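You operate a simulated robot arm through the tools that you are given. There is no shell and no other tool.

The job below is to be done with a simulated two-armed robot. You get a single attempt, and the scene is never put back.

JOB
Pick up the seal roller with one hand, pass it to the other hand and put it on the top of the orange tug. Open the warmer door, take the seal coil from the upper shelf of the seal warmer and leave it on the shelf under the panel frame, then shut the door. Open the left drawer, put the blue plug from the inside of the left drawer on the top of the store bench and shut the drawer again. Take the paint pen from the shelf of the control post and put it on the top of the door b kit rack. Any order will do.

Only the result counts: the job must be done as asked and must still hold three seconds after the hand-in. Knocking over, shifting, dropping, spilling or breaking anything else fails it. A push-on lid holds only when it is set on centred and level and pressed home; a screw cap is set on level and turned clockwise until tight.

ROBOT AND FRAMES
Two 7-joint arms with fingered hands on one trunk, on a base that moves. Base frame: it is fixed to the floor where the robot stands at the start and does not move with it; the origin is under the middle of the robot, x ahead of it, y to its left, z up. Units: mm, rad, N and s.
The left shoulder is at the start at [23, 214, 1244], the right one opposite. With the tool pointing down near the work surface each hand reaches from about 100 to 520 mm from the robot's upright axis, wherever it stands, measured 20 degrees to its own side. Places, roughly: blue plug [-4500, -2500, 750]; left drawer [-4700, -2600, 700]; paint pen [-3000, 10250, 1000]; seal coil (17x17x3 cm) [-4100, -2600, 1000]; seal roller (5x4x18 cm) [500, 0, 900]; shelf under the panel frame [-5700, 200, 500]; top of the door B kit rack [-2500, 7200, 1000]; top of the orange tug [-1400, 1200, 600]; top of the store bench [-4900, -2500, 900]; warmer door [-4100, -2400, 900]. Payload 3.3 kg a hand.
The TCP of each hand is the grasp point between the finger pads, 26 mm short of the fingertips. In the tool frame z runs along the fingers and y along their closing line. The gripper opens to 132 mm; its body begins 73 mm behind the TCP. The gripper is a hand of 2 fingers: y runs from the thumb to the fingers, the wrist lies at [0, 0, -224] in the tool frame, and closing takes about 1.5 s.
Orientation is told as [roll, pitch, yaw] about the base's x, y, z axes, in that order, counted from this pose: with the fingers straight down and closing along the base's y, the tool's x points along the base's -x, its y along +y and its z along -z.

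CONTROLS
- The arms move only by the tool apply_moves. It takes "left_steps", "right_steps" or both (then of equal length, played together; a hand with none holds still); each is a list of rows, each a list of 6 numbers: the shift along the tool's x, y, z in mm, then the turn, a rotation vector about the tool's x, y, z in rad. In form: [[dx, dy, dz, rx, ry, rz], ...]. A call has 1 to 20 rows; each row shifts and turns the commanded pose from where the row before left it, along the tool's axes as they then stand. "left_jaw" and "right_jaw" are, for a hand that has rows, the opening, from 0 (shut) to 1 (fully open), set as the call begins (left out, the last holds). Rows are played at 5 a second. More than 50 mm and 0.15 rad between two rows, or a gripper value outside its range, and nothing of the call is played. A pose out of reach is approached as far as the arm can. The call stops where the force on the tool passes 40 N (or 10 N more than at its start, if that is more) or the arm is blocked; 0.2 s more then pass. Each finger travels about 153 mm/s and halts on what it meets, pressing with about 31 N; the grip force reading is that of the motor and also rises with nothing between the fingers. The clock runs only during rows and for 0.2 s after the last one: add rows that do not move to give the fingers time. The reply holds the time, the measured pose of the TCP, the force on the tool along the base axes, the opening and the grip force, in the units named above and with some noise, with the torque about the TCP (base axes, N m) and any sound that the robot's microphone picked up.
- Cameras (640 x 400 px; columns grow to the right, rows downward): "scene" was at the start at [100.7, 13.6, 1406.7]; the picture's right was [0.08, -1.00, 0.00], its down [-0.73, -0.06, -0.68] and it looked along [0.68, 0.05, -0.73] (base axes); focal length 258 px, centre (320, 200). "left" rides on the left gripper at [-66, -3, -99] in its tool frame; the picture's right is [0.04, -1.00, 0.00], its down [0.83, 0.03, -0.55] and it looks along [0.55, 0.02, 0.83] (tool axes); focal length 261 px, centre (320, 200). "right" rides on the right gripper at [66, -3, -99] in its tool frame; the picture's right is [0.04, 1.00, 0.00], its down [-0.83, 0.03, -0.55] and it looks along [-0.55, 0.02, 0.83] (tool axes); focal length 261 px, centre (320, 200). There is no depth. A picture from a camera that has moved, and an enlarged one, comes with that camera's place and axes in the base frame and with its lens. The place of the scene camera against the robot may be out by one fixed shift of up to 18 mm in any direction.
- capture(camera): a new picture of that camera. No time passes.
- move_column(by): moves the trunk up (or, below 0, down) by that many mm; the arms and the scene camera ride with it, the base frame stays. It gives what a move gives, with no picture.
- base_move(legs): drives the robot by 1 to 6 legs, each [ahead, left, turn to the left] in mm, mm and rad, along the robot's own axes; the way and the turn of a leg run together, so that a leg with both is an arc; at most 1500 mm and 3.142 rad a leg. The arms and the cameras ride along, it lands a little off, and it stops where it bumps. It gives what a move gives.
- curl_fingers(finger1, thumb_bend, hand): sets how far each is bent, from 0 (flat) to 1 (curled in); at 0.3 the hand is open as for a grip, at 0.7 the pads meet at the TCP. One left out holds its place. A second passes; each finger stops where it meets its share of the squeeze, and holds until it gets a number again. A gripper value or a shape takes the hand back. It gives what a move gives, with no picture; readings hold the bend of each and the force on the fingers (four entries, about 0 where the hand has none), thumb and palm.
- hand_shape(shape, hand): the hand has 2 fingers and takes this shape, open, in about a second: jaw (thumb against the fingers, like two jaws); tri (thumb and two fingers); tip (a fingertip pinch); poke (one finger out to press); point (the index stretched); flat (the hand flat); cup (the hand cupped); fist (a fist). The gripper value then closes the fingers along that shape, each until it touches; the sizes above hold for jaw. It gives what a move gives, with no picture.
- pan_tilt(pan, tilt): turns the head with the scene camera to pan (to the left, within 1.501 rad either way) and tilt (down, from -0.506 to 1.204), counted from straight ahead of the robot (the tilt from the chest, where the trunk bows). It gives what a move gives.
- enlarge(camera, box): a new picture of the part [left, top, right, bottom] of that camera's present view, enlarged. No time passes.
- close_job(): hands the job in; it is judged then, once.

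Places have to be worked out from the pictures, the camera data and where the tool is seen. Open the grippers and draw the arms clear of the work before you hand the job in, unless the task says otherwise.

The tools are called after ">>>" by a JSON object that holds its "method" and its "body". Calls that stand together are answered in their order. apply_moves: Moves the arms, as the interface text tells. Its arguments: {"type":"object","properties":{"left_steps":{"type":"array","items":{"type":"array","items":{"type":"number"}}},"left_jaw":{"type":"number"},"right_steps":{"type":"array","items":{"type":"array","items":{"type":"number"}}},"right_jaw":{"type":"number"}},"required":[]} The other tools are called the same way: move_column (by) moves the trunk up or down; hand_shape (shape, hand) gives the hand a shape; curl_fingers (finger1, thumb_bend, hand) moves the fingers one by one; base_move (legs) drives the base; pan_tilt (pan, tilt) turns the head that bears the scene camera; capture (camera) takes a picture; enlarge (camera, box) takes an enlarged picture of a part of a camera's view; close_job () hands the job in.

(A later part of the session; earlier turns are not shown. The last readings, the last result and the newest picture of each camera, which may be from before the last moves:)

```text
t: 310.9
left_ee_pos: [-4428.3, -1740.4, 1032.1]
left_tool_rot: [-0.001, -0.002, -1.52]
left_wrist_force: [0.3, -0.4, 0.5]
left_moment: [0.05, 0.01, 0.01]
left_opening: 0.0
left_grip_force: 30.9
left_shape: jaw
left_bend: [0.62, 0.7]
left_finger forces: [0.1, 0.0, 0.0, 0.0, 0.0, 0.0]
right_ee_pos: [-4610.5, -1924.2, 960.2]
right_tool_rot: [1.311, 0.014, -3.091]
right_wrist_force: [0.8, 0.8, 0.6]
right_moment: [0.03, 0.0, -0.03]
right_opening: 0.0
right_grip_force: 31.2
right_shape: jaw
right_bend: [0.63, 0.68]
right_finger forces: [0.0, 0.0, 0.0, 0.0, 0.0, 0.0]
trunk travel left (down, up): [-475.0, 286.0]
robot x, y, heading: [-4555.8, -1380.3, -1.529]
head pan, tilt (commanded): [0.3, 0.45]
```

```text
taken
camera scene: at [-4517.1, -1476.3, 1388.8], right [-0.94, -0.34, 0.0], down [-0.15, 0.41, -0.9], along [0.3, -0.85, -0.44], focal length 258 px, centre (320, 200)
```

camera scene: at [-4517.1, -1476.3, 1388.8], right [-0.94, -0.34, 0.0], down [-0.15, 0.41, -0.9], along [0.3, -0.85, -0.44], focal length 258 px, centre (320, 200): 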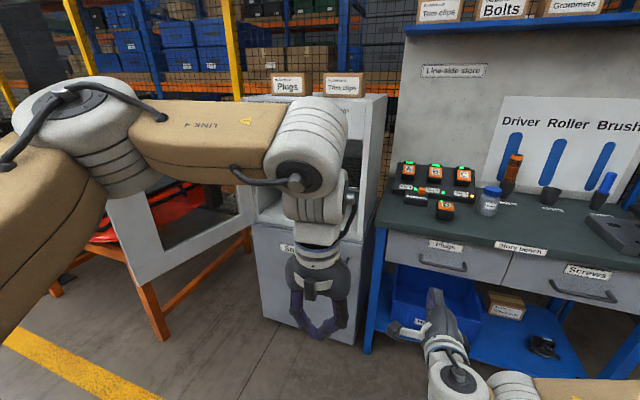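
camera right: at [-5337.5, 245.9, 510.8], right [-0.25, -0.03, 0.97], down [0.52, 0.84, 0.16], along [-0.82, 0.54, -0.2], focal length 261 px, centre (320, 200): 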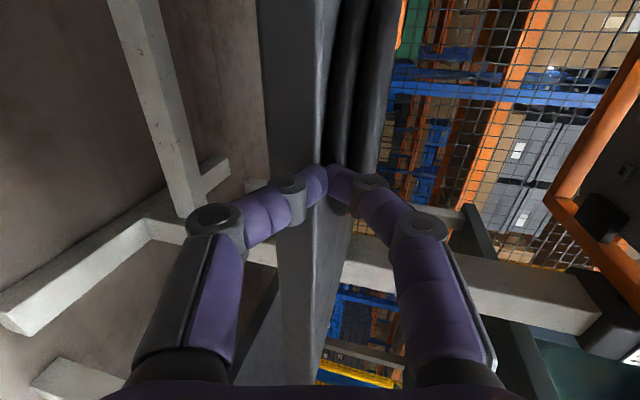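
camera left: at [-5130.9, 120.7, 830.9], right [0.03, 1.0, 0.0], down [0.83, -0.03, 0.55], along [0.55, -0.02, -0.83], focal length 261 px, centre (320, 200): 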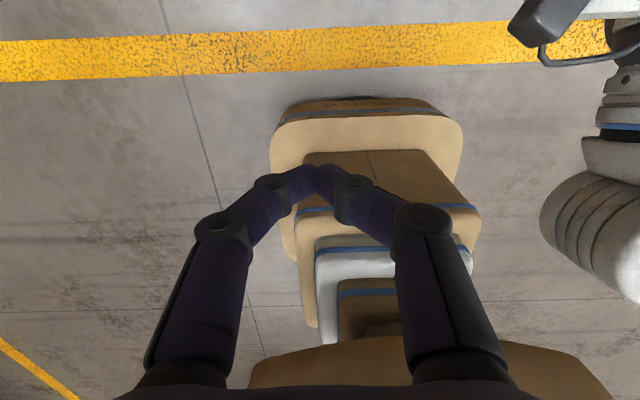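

I'm in front of the store bench now, and the right hand's roll suits the drawer's horizontal bar, so I do the drawer first. I square up, shift right 70 mm, and lower the column 235 mm.

>>> {"method": "base_move", "body": {"legs": [[0, 0, -0.042], [0, -70, 0]]}}

>>> {"method": "move_column", "body": {"by": -235}}

>>> {"method": "pan_tilt", "body": {"pan": 0.0, "tilt": 0.5}}

>>> {"method": "capture", "body": {"camera": "scene"}}

>>> {"method": "capture", "body": {"camera": "right"}}

```text
t: 312.4
left_ee_pos: [-4513.7, -1747.5, 1032.5]
left_tool_rot: [-0.001, -0.002, -1.564]
left_wrist_force: [-0.7, -0.6, -0.3]
left_moment: [0.02, -0.01, -0.01]
left_opening: 0.0
left_grip_force: 31.5
left_shape: jaw
left_bend: [0.62, 0.7]
left_finger forces: [0.1, 0.1, 0.0, 0.0, 0.0, 0.0]
right_ee_pos: [-4703.1, -1922.0, 960.2]
right_tool_rot: [1.311, 0.016, -3.134]
right_wrist_force: [0.0, -1.0, -0.3]
right_moment: [0.01, 0.01, 0.01]
right_opening: 0.0
right_grip_force: 30.8
right_shape: jaw
right_bend: [0.63, 0.68]
right_finger forces: [0.1, 0.1, 0.0, 0.1, 0.0, 0.0]
trunk travel left (down, up): [-475.0, 286.0]
robot x, y, heading: [-4623.4, -1376.3, -1.569]
head pan, tilt (commanded): [0.3, 0.45]
```

```text
t: 314.8
left_ee_pos: [-4511.2, -1746.2, 796.5]
left_tool_rot: [-0.001, -0.002, -1.564]
left_wrist_force: [0.8, -0.3, 1.0]
left_moment: [0.0, -0.02, 0.0]
left_opening: 0.0
left_grip_force: 31.3
left_shape: jaw
left_bend: [0.62, 0.7]
left_finger forces: [0.1, 0.1, 0.0, 0.1, 0.0, 0.0]
right_ee_pos: [-4703.2, -1921.5, 725.7]
right_tool_rot: [1.315, 0.015, -3.135]
right_wrist_force: [0.0, -0.2, -0.7]
right_moment: [-0.02, 0.02, 0.04]
right_opening: 0.0
right_grip_force: 31.3
right_shape: jaw
right_bend: [0.63, 0.68]
right_finger forces: [0.1, 0.0, 0.0, 0.1, 0.0, 0.1]
trunk travel left (down, up): [-240.0, 521.0]
robot x, y, heading: [-4628.4, -1376.6, -1.576]
head pan, tilt (commanded): [0.3, 0.45]
```

```text
t: 315.6
left_ee_pos: [-4510.4, -1746.8, 797.1]
left_tool_rot: [-0.003, -0.001, -1.563]
left_wrist_force: [-0.8, -0.1, -0.5]
left_moment: [-0.01, 0.0, -0.04]
left_opening: 0.1
left_grip_force: 31.3
left_shape: jaw
left_bend: [0.62, 0.7]
left_finger forces: [0.0, 0.0, 0.0, 0.0, 0.0, 0.1]
right_ee_pos: [-4701.4, -1921.3, 724.9]
right_tool_rot: [1.312, 0.014, -3.138]
right_wrist_force: [-0.2, -0.1, -0.4]
right_moment: [0.0, -0.02, 0.01]
right_opening: 0.0
right_grip_force: 30.6
right_shape: jaw
right_bend: [0.63, 0.68]
right_finger forces: [0.0, 0.0, 0.0, 0.1, 0.0, 0.0]
trunk travel left (down, up): [-240.0, 521.0]
robot x, y, heading: [-4624.9, -1377.0, -1.569]
head pan, tilt (commanded): [0.0, 0.499]
```

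```text
taken
camera scene: at [-4616.3, -1520.6, 1146.9], right [-1.0, 0.0, 0.0], down [0.0, 0.48, -0.88], along [0.0, -0.88, -0.48], focal length 258 px, centre (320, 200)
```

scene: 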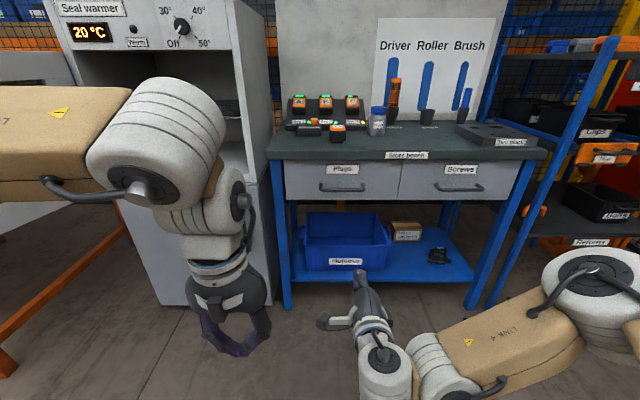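

```text
taken
camera right: at [-4636.1, -1822.8, 748.5], right [0.03, -0.25, 0.97], down [-0.84, 0.52, 0.16], along [-0.54, -0.81, -0.2], focal length 261 px, centre (320, 200)
```

right: 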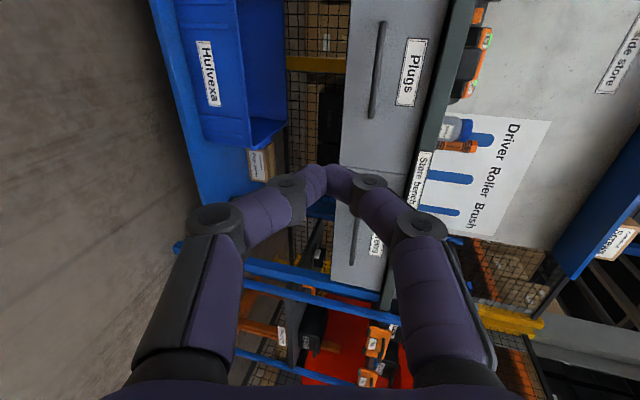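

The drawer handle is at about (-4700, -2408, 714), right in line with the right hand. I open the hand to half and drive 375 mm forward.

>>> {"method": "apply_moves", "body": {"right_steps": [[0, 0, 0, 0, 0, 0], [0, 0, 0, 0, 0, 0], [0, 0, 0, 0, 0, 0]], "right_jaw": 0.5}}

>>> {"method": "base_move", "body": {"legs": [[375, 0, 0]]}}

>>> {"method": "capture", "body": {"camera": "right"}}

>>> {"method": "capture", "body": {"camera": "scene"}}

```text
t: 316.4
left_ee_pos: [-4511.4, -1746.7, 797.3]
left_tool_rot: [-0.002, -0.001, -1.563]
left_wrist_force: [-0.2, -0.9, -0.4]
left_moment: [0.02, 0.02, 0.01]
left_opening: 0.0
left_grip_force: 30.7
left_shape: jaw
left_bend: [0.62, 0.7]
left_finger forces: [0.0, 0.0, 0.0, 0.0, 0.0, 0.1]
right_ee_pos: [-4702.4, -1921.9, 724.4]
right_tool_rot: [1.312, 0.014, -3.133]
right_wrist_force: [-0.3, -0.1, -0.5]
right_moment: [-0.01, 0.01, -0.03]
right_opening: 65.2
right_grip_force: 0.2
right_shape: jaw
right_bend: [0.73, 0.7]
right_finger forces: [0.0, 0.0, 0.0, 0.1, 0.0, 0.0]
trunk travel left (down, up): [-240.0, 521.0]
robot x, y, heading: [-4623.1, -1382.7, -1.575]
head pan, tilt (commanded): [0.0, 0.499]
```

```text
t: 318.8
left_ee_pos: [-4516.1, -2127.8, 796.3]
left_tool_rot: [-0.002, -0.003, -1.572]
left_wrist_force: [-0.8, -0.6, -0.9]
left_moment: [0.0, 0.01, 0.0]
left_opening: 0.3
left_grip_force: 31.0
left_shape: jaw
left_bend: [0.62, 0.7]
left_finger forces: [0.0, 0.0, 0.0, 0.1, 0.0, 0.0]
right_ee_pos: [-4708.5, -2302.3, 724.9]
right_tool_rot: [1.312, 0.015, 3.14]
right_wrist_force: [-1.0, 0.5, 0.4]
right_moment: [-0.05, -0.01, -0.02]
right_opening: 65.2
right_grip_force: 0.0
right_shape: jaw
right_bend: [0.73, 0.7]
right_finger forces: [0.1, 0.0, 0.0, 0.1, 0.1, 0.1]
trunk travel left (down, up): [-240.0, 521.0]
robot x, y, heading: [-4622.1, -1762.3, -1.577]
head pan, tilt (commanded): [0.0, 0.499]
```

```text
taken
camera right: at [-4640.8, -2203.7, 748.4], right [0.03, -0.26, 0.97], down [-0.83, 0.53, 0.16], along [-0.55, -0.81, -0.2], focal length 261 px, centre (320, 200)
```

right: 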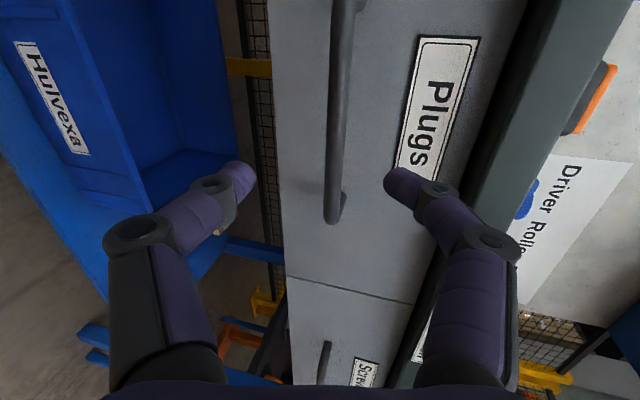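

```text
taken
camera scene: at [-4618.9, -1901.6, 1146.9], right [-1.0, 0.01, 0.0], down [0.0, 0.48, -0.88], along [-0.01, -0.88, -0.48], focal length 258 px, centre (320, 200)
```

scene: 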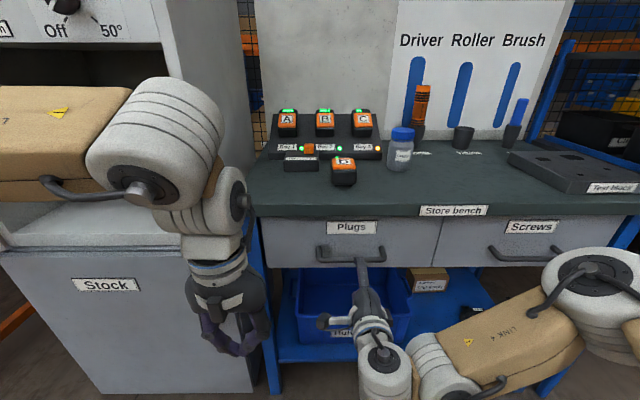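

The bar spans x -4617…-4792 at z ≈ 714. I advance most of the way with the fingers above and below it.

>>> {"method": "apply_moves", "body": {"right_steps": [[0.6, 3.7, 24.8, 0, 0, 0], [0.6, 3.7, 24.8, 0, 0, 0], [0.6, 3.7, 24.8, 0, 0, 0], [0, 0, 0, 0, 0, 0]]}}

>>> {"method": "capture", "body": {"camera": "right"}}

>>> {"method": "enlarge", "body": {"camera": "scene", "box": [270, 200, 450, 350]}}

```text
t: 319.8
left_ee_pos: [-4515.1, -2129.0, 798.0]
left_tool_rot: [-0.001, -0.002, -1.569]
left_wrist_force: [-0.1, 0.0, 0.8]
left_moment: [-0.01, -0.03, 0.01]
left_opening: 0.2
left_grip_force: 30.6
left_shape: jaw
left_bend: [0.62, 0.7]
left_finger forces: [0.0, 0.1, 0.0, 0.0, 0.0, 0.0]
right_ee_pos: [-4707.3, -2377.8, 717.4]
right_tool_rot: [1.311, 0.014, 3.141]
right_wrist_force: [-1.2, -0.4, 0.1]
right_moment: [-0.01, -0.03, -0.02]
right_opening: 65.3
right_grip_force: 0.0
right_shape: jaw
right_bend: [0.73, 0.7]
right_finger forces: [0.0, 0.1, 0.0, 0.0, 0.0, 0.0]
trunk travel left (down, up): [-240.0, 521.0]
robot x, y, heading: [-4622.4, -1759.6, -1.578]
head pan, tilt (commanded): [0.0, 0.499]
```

```text
taken
camera right: at [-4639.5, -2278.7, 740.6], right [0.03, -0.26, 0.97], down [-0.83, 0.53, 0.16], along [-0.55, -0.81, -0.2], focal length 261 px, centre (320, 200)
```

right: 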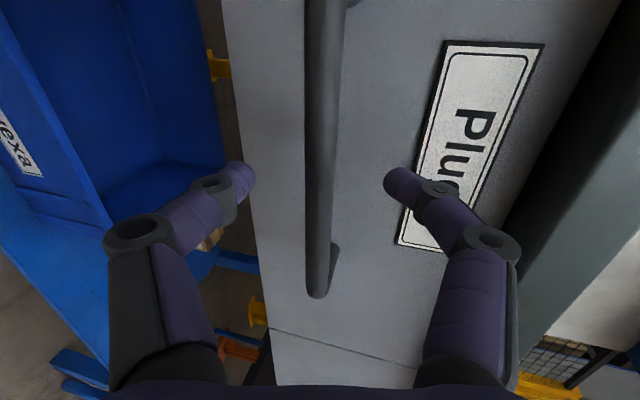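

```text
2.67 times, centred on (360, 275) of scene
camera zoom: at [-4618.9, -1901.6, 1146.9], right [-1.0, 0.01, 0.0], down [0.0, 0.48, -0.88], along [-0.01, -0.88, -0.48], focal length 688 px, centre (213, 0)
```

zoom: 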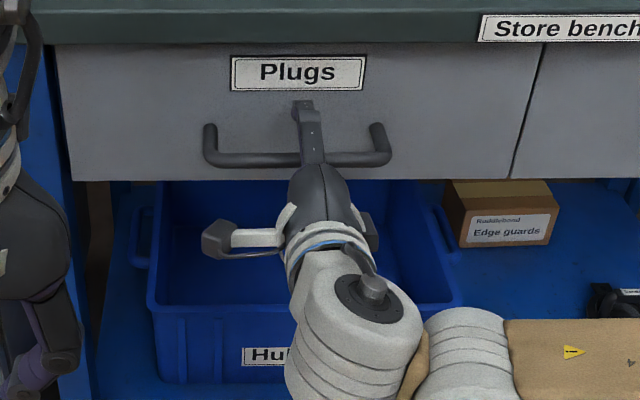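

The bar is centred and about 15–20 mm ahead. I advance 18 mm and close on it.

>>> {"method": "apply_moves", "body": {"right_steps": [[0, 1, 18, 0, 0, 0], [0, 0, 0, 0, 0, 0]]}}

>>> {"method": "apply_moves", "body": {"right_steps": [[0, 0, 0, 0, 0, 0], [0, 0, 0, 0, 0, 0], [0, 0, 0, 0, 0, 0], [0, 0, 0, 0, 0, 0], [0, 0, 0, 0, 0, 0], [0, 0, 0, 0, 0, 0]], "right_jaw": 0.0}}

>>> {"method": "capture", "body": {"camera": "right"}}

```text
t: 320.4
left_ee_pos: [-4516.0, -2127.6, 796.7]
left_tool_rot: [-0.001, -0.005, -1.572]
left_wrist_force: [1.1, 0.2, -1.1]
left_moment: [-0.02, -0.02, -0.03]
left_opening: 0.0
left_grip_force: 30.8
left_shape: jaw
left_bend: [0.62, 0.7]
left_finger forces: [0.0, 0.1, 0.0, 0.1, 0.0, 0.0]
right_ee_pos: [-4703.8, -2393.8, 714.5]
right_tool_rot: [1.314, 0.016, 3.142]
right_wrist_force: [-0.3, 11.2, 4.3]
right_moment: [-0.49, -0.03, -0.02]
right_opening: 64.5
right_grip_force: 0.1
right_shape: jaw
right_bend: [0.75, 0.7]
right_finger forces: [11.3, 0.0, 0.1, 0.0, 0.0, 0.0]
trunk travel left (down, up): [-240.0, 521.0]
robot x, y, heading: [-4624.9, -1757.8, -1.578]
head pan, tilt (commanded): [0.0, 0.499]
```

```text
t: 321.8
left_ee_pos: [-4516.6, -2130.0, 797.1]
left_tool_rot: [-0.001, 0.0, -1.571]
left_wrist_force: [-0.8, 0.3, 1.0]
left_moment: [0.03, 0.01, -0.01]
left_opening: 0.0
left_grip_force: 31.1
left_shape: jaw
left_bend: [0.62, 0.7]
left_finger forces: [0.0, 0.1, 0.0, 0.1, 0.0, 0.0]
right_ee_pos: [-4704.9, -2396.1, 712.8]
right_tool_rot: [1.31, 0.014, 3.14]
right_wrist_force: [-0.1, -0.1, -12.1]
right_moment: [-0.08, -0.01, 0.03]
right_opening: 5.9
right_grip_force: 31.0
right_shape: jaw
right_bend: [0.77, 0.66]
right_finger forces: [0.1, 0.1, 0.0, 0.0, 11.1, 0.0]
trunk travel left (down, up): [-240.0, 521.0]
robot x, y, heading: [-4627.4, -1762.7, -1.581]
head pan, tilt (commanded): [0.0, 0.499]
```

```text
taken
camera right: at [-4637.5, -2297.6, 735.6], right [0.03, -0.26, 0.97], down [-0.83, 0.53, 0.16], along [-0.55, -0.81, -0.2], focal length 261 px, centre (320, 200)
```

right: 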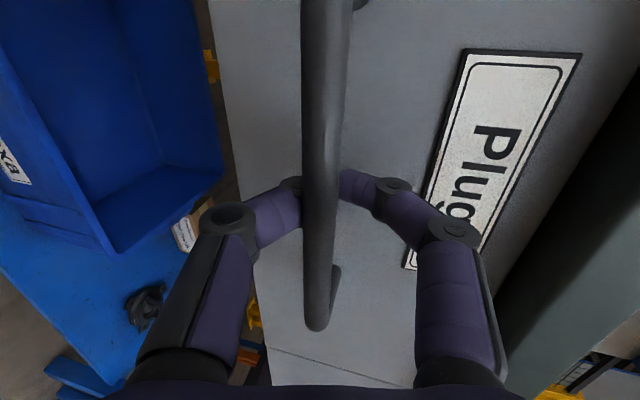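

The bar is caged in the closed fingers. I pull the drawer open by backing the base, first 60 mm.

>>> {"method": "base_move", "body": {"legs": [[-60, 0, 0]]}}

>>> {"method": "capture", "body": {"camera": "scene"}}

```text
t: 322.8
left_ee_pos: [-4516.3, -2068.6, 796.4]
left_tool_rot: [-0.002, -0.002, -1.572]
left_wrist_force: [-0.7, 0.6, 0.9]
left_moment: [-0.01, -0.02, -0.02]
left_opening: 0.0
left_grip_force: 31.1
left_shape: jaw
left_bend: [0.62, 0.7]
left_finger forces: [0.1, 0.0, 0.0, 0.0, 0.1, 0.0]
right_ee_pos: [-4704.4, -2335.8, 713.1]
right_tool_rot: [1.313, 0.016, 3.14]
right_wrist_force: [-0.2, 0.2, -8.5]
right_moment: [-0.11, 0.01, -0.05]
right_opening: 5.5
right_grip_force: 31.0
right_shape: jaw
right_bend: [0.77, 0.66]
right_finger forces: [0.0, 0.1, 0.0, 0.1, 6.7, 0.1]
trunk travel left (down, up): [-240.0, 521.0]
robot x, y, heading: [-4623.6, -1702.6, -1.582]
head pan, tilt (commanded): [0.0, 0.499]
```

```text
taken
camera scene: at [-4618.7, -1841.5, 1146.8], right [-1.0, 0.01, 0.0], down [0.0, 0.48, -0.88], along [-0.01, -0.88, -0.48], focal length 258 px, centre (320, 200)
```

scene: 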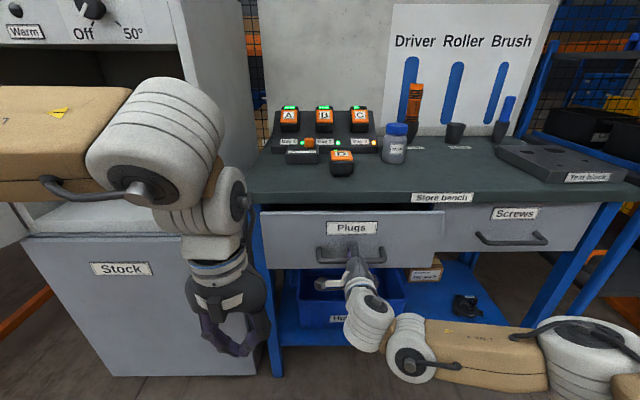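

The drawer slides out smoothly. I pull another 180 mm and look inside.

>>> {"method": "base_move", "body": {"legs": [[-180, 0, 0]]}}

>>> {"method": "capture", "body": {"camera": "scene"}}

>>> {"method": "enlarge", "body": {"camera": "scene", "box": [240, 180, 480, 320]}}

```text
t: 324.3
left_ee_pos: [-4513.8, -1881.7, 797.5]
left_tool_rot: [-0.001, -0.003, -1.568]
left_wrist_force: [0.4, -0.7, 0.4]
left_moment: [-0.02, 0.0, 0.0]
left_opening: 0.0
left_grip_force: 30.4
left_shape: jaw
left_bend: [0.62, 0.7]
left_finger forces: [0.0, 0.0, 0.0, 0.0, 0.0, 0.1]
right_ee_pos: [-4700.5, -2147.8, 713.6]
right_tool_rot: [1.314, 0.016, -3.14]
right_wrist_force: [0.1, 1.3, -0.5]
right_moment: [-0.04, 0.0, 0.03]
right_opening: 5.7
right_grip_force: 30.9
right_shape: jaw
right_bend: [0.77, 0.66]
right_finger forces: [0.0, 0.1, 0.1, 0.0, 1.5, 0.0]
trunk travel left (down, up): [-240.0, 521.0]
robot x, y, heading: [-4619.0, -1513.3, -1.58]
head pan, tilt (commanded): [0.0, 0.499]
```

```text
taken
camera scene: at [-4616.7, -1654.3, 1147.0], right [-1.0, 0.01, 0.0], down [0.0, 0.48, -0.88], along [0.0, -0.88, -0.48], focal length 258 px, centre (320, 200)
```

scene: 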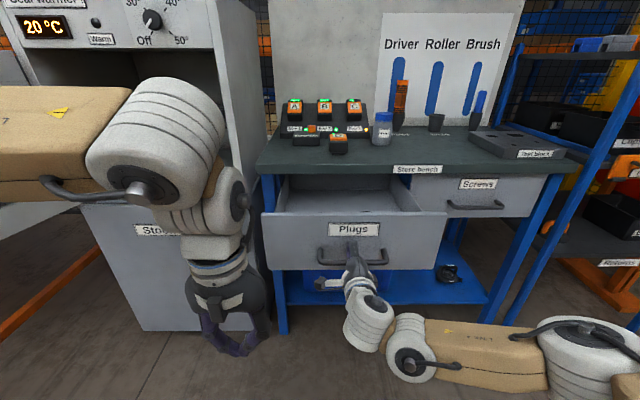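

```text
2.67 times, centred on (360, 250) of scene
camera zoom: at [-4616.7, -1654.3, 1147.0], right [-1.0, 0.01, 0.0], down [0.0, 0.48, -0.88], along [0.0, -0.88, -0.48], focal length 688 px, centre (213, 67)
```

zoom: 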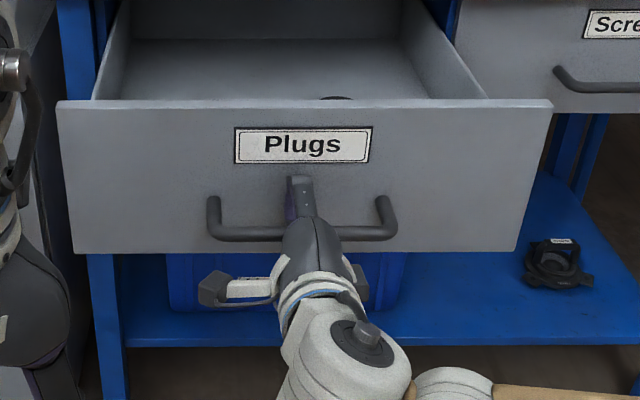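

The drawer is open about 240 mm; something lies just behind its front panel. I release the bar, back off and raise the column to look inside.

>>> {"method": "apply_moves", "body": {"right_steps": [[0, 0, 2, 0, 0, 0], [0, 0, 0, 0, 0, 0], [0, 0, 0, 0, 0, 0], [0, 0, 0, 0, 0, 0]], "right_jaw": 0.5}}

>>> {"method": "base_move", "body": {"legs": [[-120, 0, 0]]}}

>>> {"method": "move_column", "body": {"by": 285}}

>>> {"method": "pan_tilt", "body": {"pan": 0.0, "tilt": 0.65}}

>>> {"method": "capture", "body": {"camera": "scene"}}

>>> {"method": "enlarge", "body": {"camera": "scene", "box": [240, 160, 480, 320]}}

```text
t: 325.3
left_ee_pos: [-4512.3, -1880.3, 796.8]
left_tool_rot: [-0.001, -0.002, -1.568]
left_wrist_force: [-0.3, 0.1, 0.8]
left_moment: [0.0, 0.01, -0.01]
left_opening: 0.0
left_grip_force: 30.9
left_shape: jaw
left_bend: [0.62, 0.7]
left_finger forces: [0.1, 0.0, 0.0, 0.1, 0.1, 0.0]
right_ee_pos: [-4700.6, -2150.7, 713.2]
right_tool_rot: [1.314, 0.016, -3.141]
right_wrist_force: [0.2, 0.7, -0.5]
right_moment: [0.0, 0.0, 0.01]
right_opening: 65.7
right_grip_force: 0.1
right_shape: jaw
right_bend: [0.73, 0.7]
right_finger forces: [0.0, 0.0, 0.0, 0.0, 0.1, 0.0]
trunk travel left (down, up): [-240.0, 521.0]
robot x, y, heading: [-4622.5, -1512.7, -1.578]
head pan, tilt (commanded): [0.0, 0.499]
```

```text
t: 326.6
left_ee_pos: [-4511.2, -1761.6, 796.6]
left_tool_rot: [-0.003, -0.002, -1.566]
left_wrist_force: [0.2, 0.3, 0.6]
left_moment: [0.01, -0.05, 0.04]
left_opening: 0.1
left_grip_force: 30.8
left_shape: jaw
left_bend: [0.62, 0.7]
left_finger forces: [0.0, 0.1, 0.0, 0.0, 0.1, 0.0]
right_ee_pos: [-4698.5, -2031.4, 713.5]
right_tool_rot: [1.313, 0.016, -3.139]
right_wrist_force: [0.2, -0.1, -0.6]
right_moment: [0.01, 0.02, -0.02]
right_opening: 65.4
right_grip_force: 0.1
right_shape: jaw
right_bend: [0.73, 0.7]
right_finger forces: [0.0, 0.0, 0.0, 0.0, 0.0, 0.1]
trunk travel left (down, up): [-240.0, 521.0]
robot x, y, heading: [-4622.1, -1397.7, -1.576]
head pan, tilt (commanded): [0.0, 0.499]
```

```text
t: 329.4
left_ee_pos: [-4512.2, -1761.8, 1081.1]
left_tool_rot: [0.0, -0.001, -1.567]
left_wrist_force: [-0.4, -0.3, -0.5]
left_moment: [0.01, -0.01, -0.01]
left_opening: 0.0
left_grip_force: 31.2
left_shape: jaw
left_bend: [0.62, 0.7]
left_finger forces: [0.0, 0.0, 0.0, 0.0, 0.0, 0.0]
right_ee_pos: [-4699.5, -2031.5, 999.2]
right_tool_rot: [1.314, 0.016, -3.138]
right_wrist_force: [-0.1, 0.4, 0.2]
right_moment: [-0.01, 0.02, 0.0]
right_opening: 65.4
right_grip_force: 0.1
right_shape: jaw
right_bend: [0.73, 0.7]
right_finger forces: [0.1, 0.0, 0.0, 0.0, 0.0, 0.0]
trunk travel left (down, up): [-525.0, 236.0]
robot x, y, heading: [-4620.2, -1393.4, -1.574]
head pan, tilt (commanded): [0.0, 0.499]
```

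```text
t: 330.1
left_ee_pos: [-4509.9, -1761.7, 1081.0]
left_tool_rot: [-0.001, -0.002, -1.569]
left_wrist_force: [0.8, -0.1, 0.3]
left_moment: [0.0, 0.03, 0.01]
left_opening: 0.0
left_grip_force: 30.4
left_shape: jaw
left_bend: [0.62, 0.7]
left_finger forces: [0.0, 0.0, 0.0, 0.1, 0.0, 0.1]
right_ee_pos: [-4698.9, -2031.1, 998.9]
right_tool_rot: [1.314, 0.015, -3.138]
right_wrist_force: [-0.5, 0.7, -0.1]
right_moment: [0.01, -0.01, 0.01]
right_opening: 65.5
right_grip_force: 0.1
right_shape: jaw
right_bend: [0.73, 0.7]
right_finger forces: [0.0, 0.0, 0.0, 0.0, 0.0, 0.0]
trunk travel left (down, up): [-525.0, 236.0]
robot x, y, heading: [-4619.5, -1392.7, -1.573]
head pan, tilt (commanded): [0.0, 0.649]
```

```text
taken
camera scene: at [-4615.7, -1487.9, 1421.2], right [-1.0, 0.0, 0.0], down [0.0, 0.6, -0.8], along [0.0, -0.8, -0.6], focal length 258 px, centre (320, 200)
```

scene: 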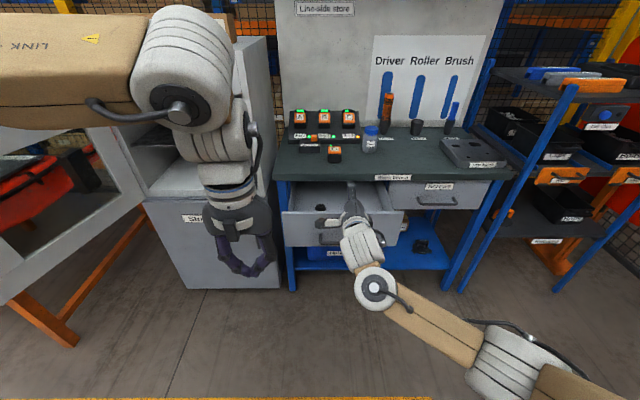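

```text
2.50 times, centred on (360, 240) of scene
camera zoom: at [-4615.7, -1487.9, 1421.2], right [-1.0, 0.0, 0.0], down [0.0, 0.6, -0.8], along [0.0, -0.8, -0.6], focal length 644 px, centre (220, 100)
```

zoom: 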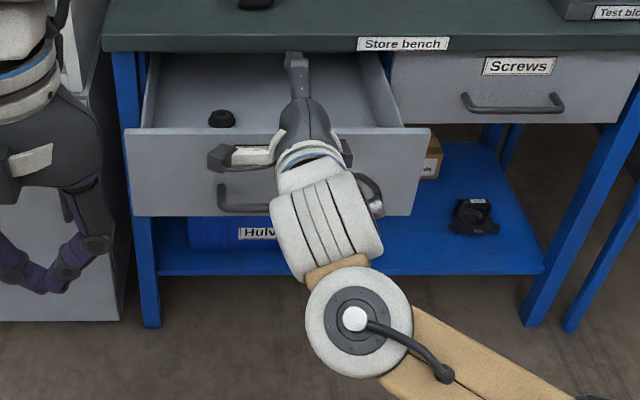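

There's a small black plug; the blue one may be hidden behind my hand. I move the right hand to the right.

>>> {"method": "apply_moves", "body": {"right_steps": [[-40, 0, -10, 0, 0, 0], [-40, 0, -10, 0, 0, 0], [-40, 0, -10, 0, 0, 0], [-40, 0, -10, 0, 0, 0], [-40, 0, -10, 0, 0, 0], [0, 0, 0, 0, 0, 0]]}}

>>> {"method": "enlarge", "body": {"camera": "scene", "box": [260, 150, 460, 290]}}

```text
t: 331.5
left_ee_pos: [-4511.9, -1763.0, 1081.5]
left_tool_rot: [-0.001, -0.001, -1.567]
left_wrist_force: [0.6, -0.1, 0.2]
left_moment: [-0.03, -0.01, -0.02]
left_opening: 0.4
left_grip_force: 31.0
left_shape: jaw
left_bend: [0.62, 0.7]
left_finger forces: [0.0, 0.0, 0.1, 0.1, 0.0, 0.1]
right_ee_pos: [-4901.1, -1985.2, 1011.4]
right_tool_rot: [1.314, 0.015, -3.136]
right_wrist_force: [0.9, 0.0, -0.7]
right_moment: [-0.03, -0.03, 0.0]
right_opening: 65.8
right_grip_force: 0.0
right_shape: jaw
right_bend: [0.73, 0.7]
right_finger forces: [0.0, 0.0, 0.1, 0.0, 0.1, 0.1]
trunk travel left (down, up): [-525.0, 236.0]
robot x, y, heading: [-4622.4, -1395.4, -1.576]
head pan, tilt (commanded): [0.0, 0.649]
```

```text
2.86 times, centred on (360, 220) of scene
camera zoom: at [-4615.2, -1488.1, 1421.2], right [-1.0, 0.0, 0.0], down [0.0, 0.6, -0.8], along [0.0, -0.8, -0.6], focal length 737 px, centre (206, 143)
```

zoom: 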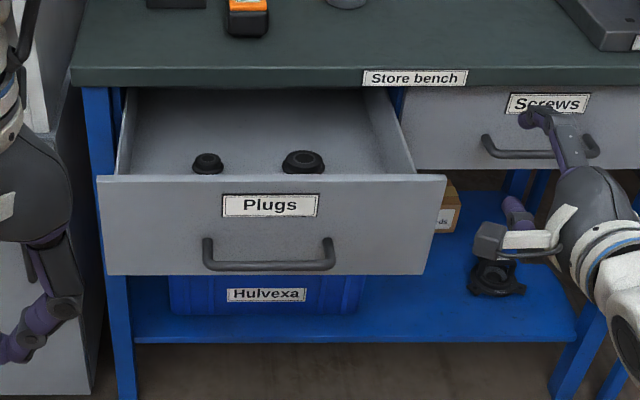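

Only two black plugs are visible; the blue one should be hidden just behind the front panel. I draw the right hand back, open the left and bring it forward, then drive closer to look down into the drawer with the left hand's camera.

>>> {"method": "apply_moves", "body": {"left_steps": [[-20, -12, 0, 0, 0, 0], [-20, -12, 0, 0, 0, 0], [-20, -13, 0, 0, 0, 0], [-20, -13, 0, 0, 0, 0], [0, 0, 0, 0, 0, 0], [0, 0, 0, 0, 0, 0]], "left_jaw": 0.7, "right_steps": [[-10, -6, -28, 0, 0, 0], [-10, -6, -28, 0, 0, 0], [-10, -6, -28, 0, 0, 0], [-10, -6, -28, 0, 0, 0], [0, 0, 0, 0, 0, 0], [0, 0, 0, 0, 0, 0]]}}

>>> {"method": "base_move", "body": {"legs": [[390, 0, 0]]}}

>>> {"method": "capture", "body": {"camera": "left"}}

>>> {"method": "capture", "body": {"camera": "scene"}}

```text
t: 332.9
left_ee_pos: [-4561.6, -1841.9, 1083.9]
left_tool_rot: [-0.002, -0.002, -1.567]
left_wrist_force: [0.0, 0.1, -0.6]
left_moment: [0.0, 0.02, -0.01]
left_opening: 92.0
left_grip_force: 0.1
left_shape: jaw
left_bend: [0.68, 0.56]
left_finger forces: [0.1, 0.1, 0.0, 0.0, 0.1, 0.1]
right_ee_pos: [-4940.8, -1870.5, 1014.8]
right_tool_rot: [1.314, 0.014, -3.137]
right_wrist_force: [-0.6, 0.4, 0.1]
right_moment: [0.0, -0.03, -0.01]
right_opening: 65.5
right_grip_force: 0.0
right_shape: jaw
right_bend: [0.73, 0.7]
right_finger forces: [0.0, 0.0, 0.0, 0.0, 0.0, 0.0]
trunk travel left (down, up): [-525.0, 236.0]
robot x, y, heading: [-4623.1, -1394.5, -1.573]
head pan, tilt (commanded): [0.0, 0.649]
```

```text
t: 335.4
left_ee_pos: [-4572.3, -2238.9, 1084.0]
left_tool_rot: [-0.001, -0.003, -1.582]
left_wrist_force: [0.0, -0.7, 0.8]
left_moment: [0.04, -0.02, 0.01]
left_opening: 92.1
left_grip_force: 0.1
left_shape: jaw
left_bend: [0.68, 0.56]
left_finger forces: [0.0, 0.0, 0.0, 0.1, 0.1, 0.0]
right_ee_pos: [-4949.4, -2262.6, 1014.2]
right_tool_rot: [1.312, 0.015, 3.132]
right_wrist_force: [-0.3, 0.0, -0.4]
right_moment: [-0.01, -0.03, -0.02]
right_opening: 65.8
right_grip_force: 0.0
right_shape: jaw
right_bend: [0.73, 0.7]
right_finger forces: [0.1, 0.0, 0.0, 0.0, 0.0, 0.1]
trunk travel left (down, up): [-525.0, 236.0]
robot x, y, heading: [-4625.5, -1786.1, -1.588]
head pan, tilt (commanded): [0.0, 0.649]
```

```text
taken
camera left: at [-4574.2, -2304.7, 1182.5], right [-1.0, 0.05, 0.0], down [0.04, 0.83, 0.55], along [0.03, 0.55, -0.83], focal length 261 px, centre (320, 200)
```

left: 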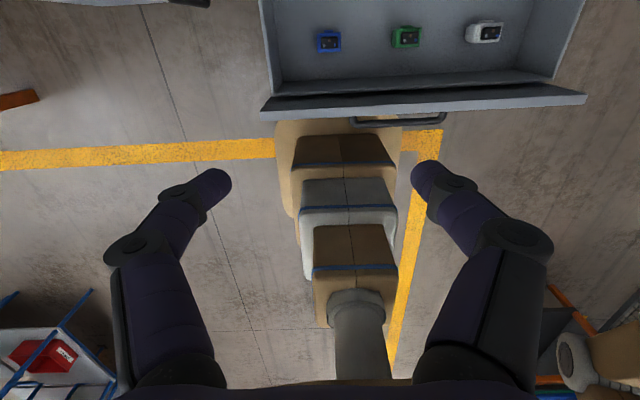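

```text
taken
camera scene: at [-4621.1, -1883.7, 1421.1], right [-1.0, 0.02, 0.0], down [0.01, 0.61, -0.8], along [-0.01, -0.8, -0.61], focal length 258 px, centre (320, 200)
```

scene: 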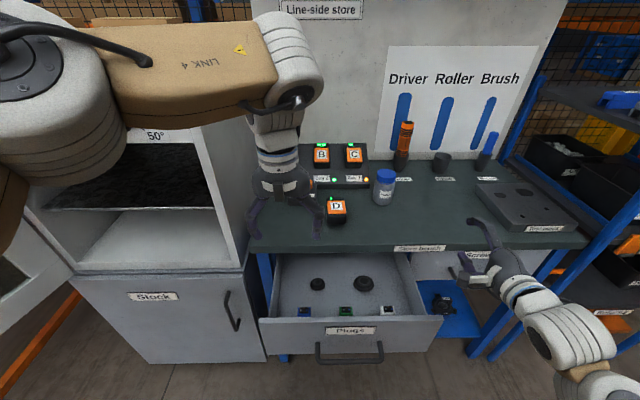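

Now I see three small square plugs—blue, green, white—behind the front panel. I enlarge both views.

>>> {"method": "enlarge", "body": {"camera": "left", "box": [250, 0, 590, 130]}}

>>> {"method": "enlarge", "body": {"camera": "scene", "box": [255, 250, 455, 380]}}

```text
1.88 times, centred on (420, 65) of left
camera zoom: at [-4574.2, -2304.7, 1182.5], right [-1.0, 0.05, 0.0], down [0.04, 0.83, 0.55], along [0.03, 0.55, -0.83], focal length 491 px, centre (132, 454)
```

zoom: 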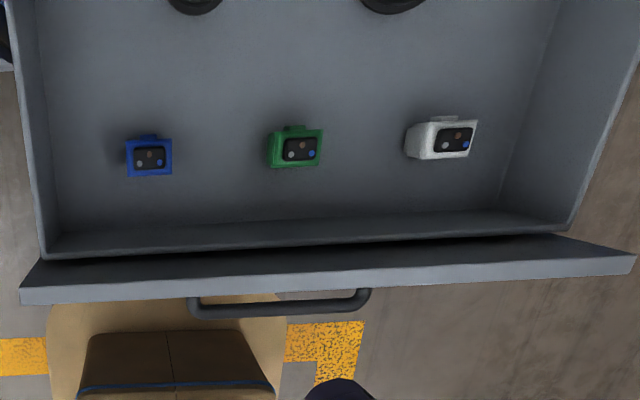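

```text
3.08 times, centred on (355, 315) of scene
camera zoom: at [-4621.1, -1883.7, 1421.1], right [-1.0, 0.02, 0.0], down [0.01, 0.61, -0.8], along [-0.01, -0.8, -0.61], focal length 793 px, centre (212, -154)
```

zoom: 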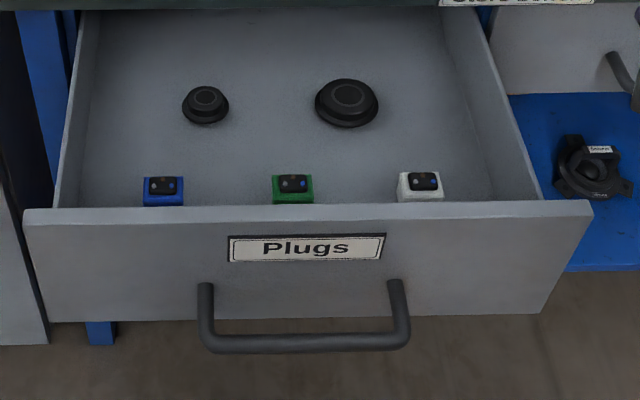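

The blue plug's top is at about (-4583, -2284, 713); it is ~38 mm wide and about 55 mm tall, with free space around it. I raise the right hand out of the way, move a little closer and lower the column 150 mm for the left hand to reach in.

>>> {"method": "apply_moves", "body": {"right_steps": [[-10, 30, 8, 0, 0, 0], [-10, 30, 8, 0, 0, 0], [-10, 30, 8, 0, 0, 0], [-10, 30, 8, 0, 0, 0], [0, 0, 0, 0, 0, 0]]}}

>>> {"method": "base_move", "body": {"legs": [[30, 0, 0.017]]}}

>>> {"method": "move_column", "body": {"by": -150}}

>>> {"method": "capture", "body": {"camera": "left"}}

>>> {"method": "capture", "body": {"camera": "scene"}}

```text
t: 336.6
left_ee_pos: [-4571.6, -2237.9, 1084.4]
left_tool_rot: [-0.003, -0.003, -1.582]
left_wrist_force: [-0.4, 0.5, 0.6]
left_moment: [0.0, -0.01, 0.03]
left_opening: 91.8
left_grip_force: 0.1
left_shape: jaw
left_bend: [0.68, 0.56]
left_finger forces: [0.1, 0.1, 0.2, 0.0, 0.1, 0.1]
right_ee_pos: [-4992.2, -2325.2, 1121.8]
right_tool_rot: [1.315, 0.016, 3.132]
right_wrist_force: [-0.8, 0.4, 0.7]
right_moment: [-0.03, 0.02, -0.02]
right_opening: 65.7
right_grip_force: 0.1
right_shape: jaw
right_bend: [0.73, 0.7]
right_finger forces: [0.1, 0.0, 0.0, 0.0, 0.1, 0.0]
trunk travel left (down, up): [-525.0, 236.0]
robot x, y, heading: [-4626.3, -1787.1, -1.588]
head pan, tilt (commanded): [0.0, 0.649]
```

```text
t: 337.4
left_ee_pos: [-4564.0, -2270.1, 1082.8]
left_tool_rot: [-0.002, 0.001, -1.564]
left_wrist_force: [-0.6, -1.0, 0.3]
left_moment: [0.05, 0.02, -0.01]
left_opening: 92.0
left_grip_force: 0.1
left_shape: jaw
left_bend: [0.68, 0.56]
left_finger forces: [0.1, 0.0, 0.1, 0.0, 0.0, 0.0]
right_ee_pos: [-4983.6, -2363.4, 1121.5]
right_tool_rot: [1.313, 0.015, -3.135]
right_wrist_force: [-0.5, -1.6, 0.2]
right_moment: [0.03, 0.0, -0.01]
right_opening: 65.6
right_grip_force: 0.1
right_shape: jaw
right_bend: [0.73, 0.7]
right_finger forces: [0.0, 0.0, 0.0, 0.0, 0.0, 0.1]
trunk travel left (down, up): [-525.0, 236.0]
robot x, y, heading: [-4622.3, -1818.4, -1.569]
head pan, tilt (commanded): [0.0, 0.649]
```

```text
t: 339.2
left_ee_pos: [-4563.6, -2267.7, 935.1]
left_tool_rot: [-0.002, -0.003, -1.565]
left_wrist_force: [0.0, 1.0, 0.4]
left_moment: [0.0, 0.01, 0.0]
left_opening: 92.2
left_grip_force: 0.0
left_shape: jaw
left_bend: [0.68, 0.56]
left_finger forces: [0.0, 0.1, 0.1, 0.1, 0.0, 0.0]
right_ee_pos: [-4983.0, -2360.4, 972.0]
right_tool_rot: [1.313, 0.015, -3.134]
right_wrist_force: [-0.7, 0.7, -0.2]
right_moment: [-0.02, 0.06, -0.02]
right_opening: 65.6
right_grip_force: 0.0
right_shape: jaw
right_bend: [0.73, 0.7]
right_finger forces: [0.0, 0.1, 0.0, 0.1, 0.1, 0.1]
trunk travel left (down, up): [-375.0, 386.0]
robot x, y, heading: [-4625.7, -1815.3, -1.57]
head pan, tilt (commanded): [0.0, 0.649]
```

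```text
taken
camera left: at [-4565.7, -2333.2, 1033.1], right [-1.0, 0.03, 0.0], down [0.03, 0.83, 0.55], along [0.02, 0.55, -0.83], focal length 261 px, centre (320, 200)
```

left: 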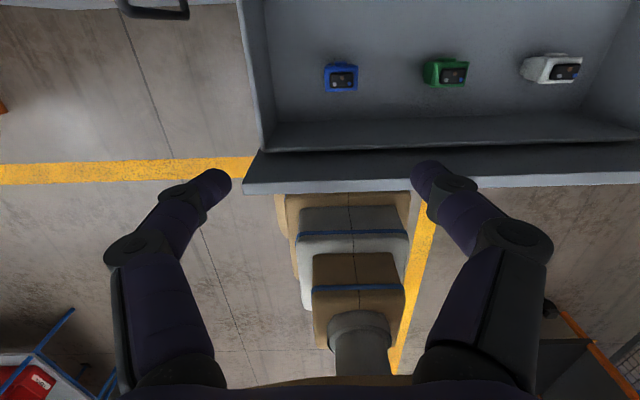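

```text
taken
camera scene: at [-4619.6, -1928.2, 1270.6], right [-1.0, 0.0, 0.0], down [0.0, 0.6, -0.8], along [0.0, -0.8, -0.6], focal length 258 px, centre (320, 200)
```

scene: 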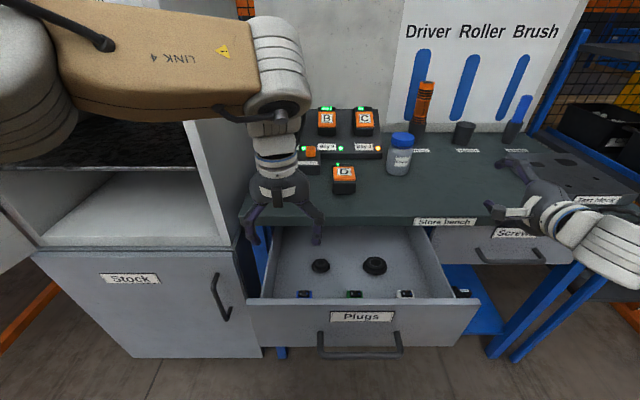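

From here the plug's top centre reads (-4588, -2285). I tilt the left hand 6° so its camera keeps clear of the bench edge, and lower it to just above the plug.

>>> {"method": "apply_moves", "body": {"left_steps": [[0, 0, 0, 0, -0.105, 0], [-0.6, -4.9, 27, 0, 0, 0], [-0.6, -4.9, 27, 0, 0, 0], [-0.6, -4.9, 27, 0, 0, 0], [-0.6, -4.9, 27, 0, 0, 0], [-0.6, -4.9, 27, 0, 0, 0], [0, 0, 0, 0, 0, 0]], "left_jaw": 0.62}}

>>> {"method": "capture", "body": {"camera": "left"}}

>>> {"method": "enlarge", "body": {"camera": "scene", "box": [220, 150, 460, 330]}}

```text
t: 340.8
left_ee_pos: [-4588.2, -2284.7, 800.3]
left_tool_rot: [-0.002, -0.108, -1.563]
left_wrist_force: [0.2, 0.9, -0.2]
left_moment: [0.03, 0.01, 0.03]
left_opening: 82.2
left_grip_force: 0.0
left_shape: jaw
left_bend: [0.71, 0.71]
left_finger forces: [0.0, 0.1, 0.0, 0.0, 0.1, 0.0]
right_ee_pos: [-4982.8, -2359.3, 972.4]
right_tool_rot: [1.315, 0.016, -3.134]
right_wrist_force: [-0.6, -0.2, -0.5]
right_moment: [0.0, -0.04, 0.0]
right_opening: 65.7
right_grip_force: 0.0
right_shape: jaw
right_bend: [0.73, 0.7]
right_finger forces: [0.1, 0.0, 0.1, 0.1, 0.1, 0.0]
trunk travel left (down, up): [-375.0, 386.0]
robot x, y, heading: [-4622.7, -1817.5, -1.573]
head pan, tilt (commanded): [0.0, 0.649]
```

```text
taken
camera left: at [-4590.5, -2340.3, 904.9], right [-1.0, 0.03, 0.0], down [0.03, 0.89, 0.46], along [0.02, 0.46, -0.89], focal length 261 px, centre (320, 200)
```

left: 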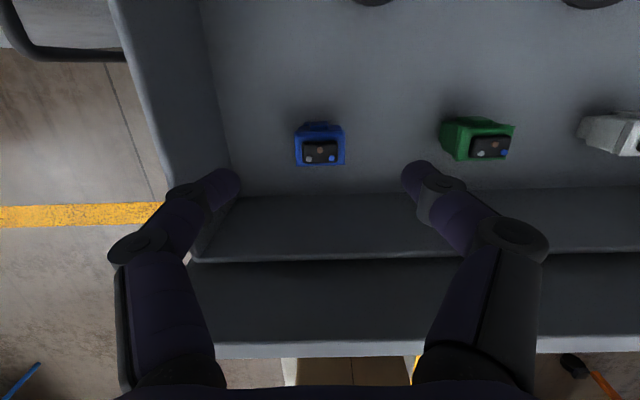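

```text
2.22 times, centred on (340, 240) of scene
camera zoom: at [-4619.6, -1928.4, 1270.5], right [-1.0, 0.0, 0.0], down [0.0, 0.6, -0.8], along [0.0, -0.8, -0.6], focal length 573 px, centre (276, 111)
```

zoom: 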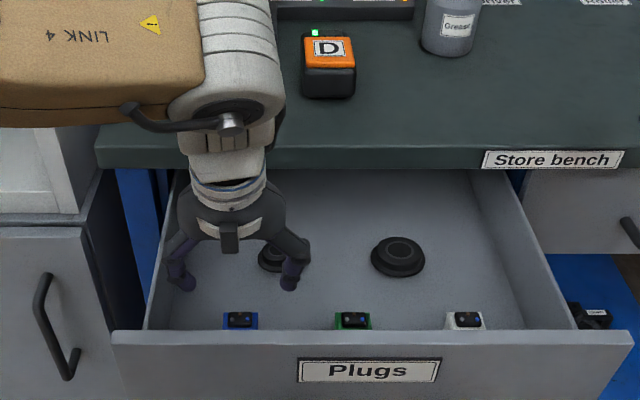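

The plug is centred between the fingers with clearance on all sides. I lower to z ≈ 694 and close on it.

>>> {"method": "apply_moves", "body": {"left_steps": [[2.9, 0, 27, 0, 0, 0], [2.9, 0, 27, 0, 0, 0], [2.9, 0, 27, 0, 0, 0], [2.8, 0, 25.5, 0, 0, 0], [0, 0, 0, 0, 0, 0]]}}

>>> {"method": "capture", "body": {"camera": "left"}}

```text
t: 342.0
left_ee_pos: [-4589.4, -2288.1, 699.8]
left_tool_rot: [-0.002, -0.123, -1.559]
left_wrist_force: [1.3, -1.6, 23.7]
left_moment: [0.0, -0.6, -0.03]
left_opening: 80.8
left_grip_force: 0.0
left_shape: jaw
left_bend: [0.72, 0.72]
left_finger forces: [17.2, 0.1, 0.2, 0.0, 6.5, 0.1]
right_ee_pos: [-4982.5, -2359.8, 973.3]
right_tool_rot: [1.318, 0.017, -3.133]
right_wrist_force: [0.1, 0.2, 0.4]
right_moment: [0.03, 0.04, 0.01]
right_opening: 65.8
right_grip_force: 0.0
right_shape: jaw
right_bend: [0.73, 0.7]
right_finger forces: [0.0, 0.0, 0.1, 0.0, 0.1, 0.0]
trunk travel left (down, up): [-375.0, 386.0]
robot x, y, heading: [-4621.3, -1818.1, -1.575]
head pan, tilt (commanded): [0.0, 0.649]
stopped in row 5 (left hand): the force on the tool passed its limit at 42 N (the readings are from after the stop); the commanded pose is now the measured one
```

```text
taken
camera left: at [-4591.1, -2342.1, 804.4], right [-1.0, 0.03, 0.0], down [0.03, 0.89, 0.45], along [0.01, 0.45, -0.89], focal length 261 px, centre (320, 200)
```

left: 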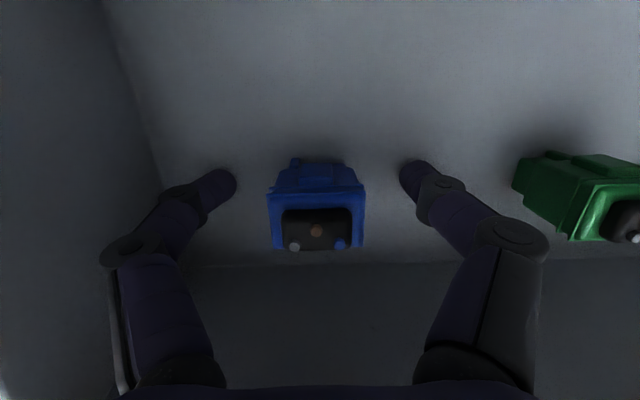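

The fingertips touched the drawer floor (z ≈ 674), so the plug is ~39 mm tall. I raise 4 mm and close on it.

>>> {"method": "apply_moves", "body": {"left_steps": [[0, 0, -4, 0, 0, 0], [0, 0, 0, 0, 0, 0]]}}

>>> {"method": "apply_moves", "body": {"left_steps": [[0, 0, 0, 0, 0, 0], [0, 0, 0, 0, 0, 0], [0, 0, 0, 0, 0, 0], [0, 0, 0, 0, 0, 0], [0, 0, 0, 0, 0, 0], [0, 0, 0, 0, 0, 0]], "left_jaw": 0.0}}

>>> {"method": "capture", "body": {"camera": "left"}}

```text
t: 342.6
left_ee_pos: [-4588.5, -2284.3, 698.6]
left_tool_rot: [-0.003, -0.113, -1.562]
left_wrist_force: [0.2, 0.4, 5.2]
left_moment: [0.04, -0.26, 0.01]
left_opening: 81.5
left_grip_force: 0.0
left_shape: jaw
left_bend: [0.71, 0.71]
left_finger forces: [5.3, 0.0, 0.0, 0.0, 0.1, 0.0]
right_ee_pos: [-4981.9, -2360.6, 972.1]
right_tool_rot: [1.315, 0.017, -3.135]
right_wrist_force: [0.3, 0.3, -1.2]
right_moment: [0.02, -0.04, 0.03]
right_opening: 65.7
right_grip_force: 0.1
right_shape: jaw
right_bend: [0.73, 0.7]
right_finger forces: [0.0, 0.0, 0.1, 0.0, 0.0, 0.0]
trunk travel left (down, up): [-375.0, 386.0]
robot x, y, heading: [-4627.7, -1820.7, -1.565]
head pan, tilt (commanded): [0.0, 0.649]
```

```text
t: 344.0
left_ee_pos: [-4588.9, -2286.0, 700.0]
left_tool_rot: [-0.003, -0.113, -1.561]
left_wrist_force: [0.3, 0.2, 0.4]
left_moment: [0.02, -0.02, 0.03]
left_opening: 25.9
left_grip_force: 30.8
left_shape: jaw
left_bend: [0.73, 0.67]
left_finger forces: [27.7, 0.1, 0.0, 0.1, 28.0, 0.0]
right_ee_pos: [-4982.5, -2359.8, 973.2]
right_tool_rot: [1.315, 0.015, -3.135]
right_wrist_force: [-0.9, 0.5, -0.4]
right_moment: [-0.01, -0.02, 0.0]
right_opening: 66.0
right_grip_force: 0.1
right_shape: jaw
right_bend: [0.73, 0.7]
right_finger forces: [0.0, 0.0, 0.2, 0.1, 0.0, 0.0]
trunk travel left (down, up): [-375.0, 386.0]
robot x, y, heading: [-4623.1, -1817.7, -1.569]
head pan, tilt (commanded): [0.0, 0.649]
```

```text
taken
camera left: at [-4590.7, -2340.1, 805.4], right [-1.0, 0.03, 0.0], down [0.03, 0.89, 0.45], along [0.02, 0.45, -0.89], focal length 261 px, centre (320, 200)
```

left: 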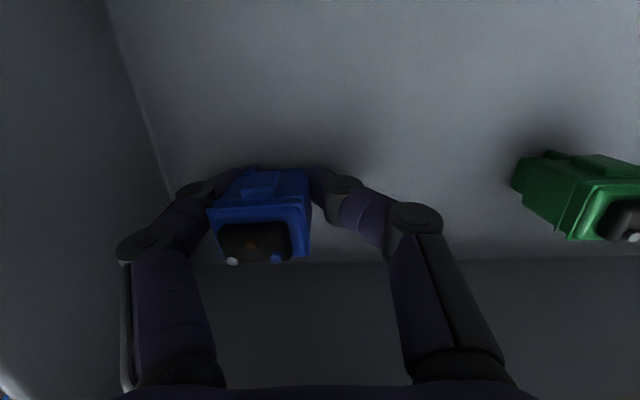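

The plug is held (28 N each side). I lift it straight up out of the drawer.

>>> {"method": "apply_moves", "body": {"left_steps": [[-1.7, 0, -15, 0, 0, 0], [-2.8, 0, -25, 0, 0, 0], [-2.8, 0, -25, 0, 0, 0], [-2.8, 0, -25, 0, 0, 0], [-2.8, 0, -25, 0, 0, 0], [-2.8, 0, -25, 0, 0, 0], [-2.8, 0, -25, 0, 0, 0], [-2.8, 0, -25, 0, 0, 0], [-2.8, 0, -25, 0, 0, 0], [0, 0, 0, 0, 0, 0]]}}

>>> {"method": "capture", "body": {"camera": "left"}}

>>> {"method": "capture", "body": {"camera": "scene"}}

```text
t: 346.2
left_ee_pos: [-4589.3, -2286.3, 916.2]
left_tool_rot: [-0.004, -0.115, -1.561]
left_wrist_force: [0.9, 1.0, -0.3]
left_moment: [-0.02, 0.02, -0.02]
left_opening: 26.1
left_grip_force: 31.4
left_shape: jaw
left_bend: [0.73, 0.67]
left_finger forces: [27.8, 0.0, 0.0, 0.0, 28.5, 0.0]
right_ee_pos: [-4983.0, -2359.2, 971.1]
right_tool_rot: [1.315, 0.017, -3.135]
right_wrist_force: [0.5, 0.3, 0.1]
right_moment: [0.0, 0.05, -0.01]
right_opening: 65.8
right_grip_force: 0.1
right_shape: jaw
right_bend: [0.73, 0.7]
right_finger forces: [0.1, 0.0, 0.0, 0.1, 0.0, 0.1]
trunk travel left (down, up): [-375.0, 386.0]
robot x, y, heading: [-4626.2, -1820.8, -1.571]
head pan, tilt (commanded): [0.0, 0.649]
```

```text
taken
camera left: at [-4590.7, -2340.7, 1021.4], right [-1.0, 0.03, 0.0], down [0.03, 0.89, 0.45], along [0.02, 0.45, -0.89], focal length 261 px, centre (320, 200)
```

left: 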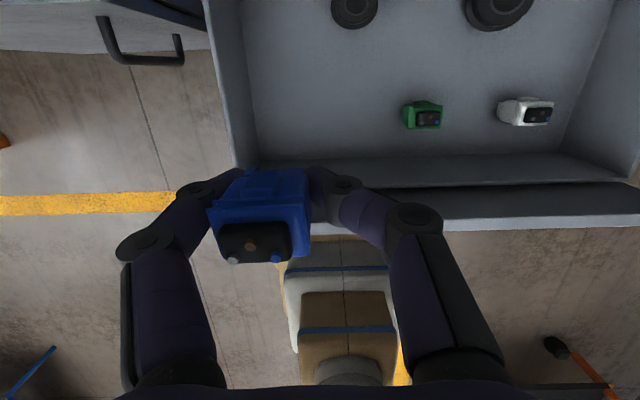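

```text
taken
camera scene: at [-4619.6, -1928.5, 1270.4], right [-1.0, 0.0, 0.0], down [0.0, 0.6, -0.8], along [0.0, -0.8, -0.6], focal length 258 px, centre (320, 200)
```

scene: 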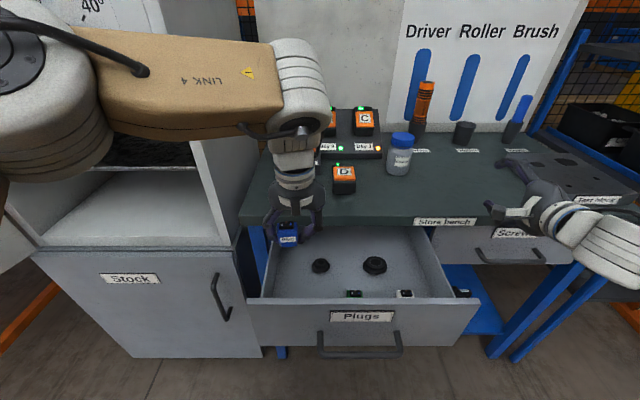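

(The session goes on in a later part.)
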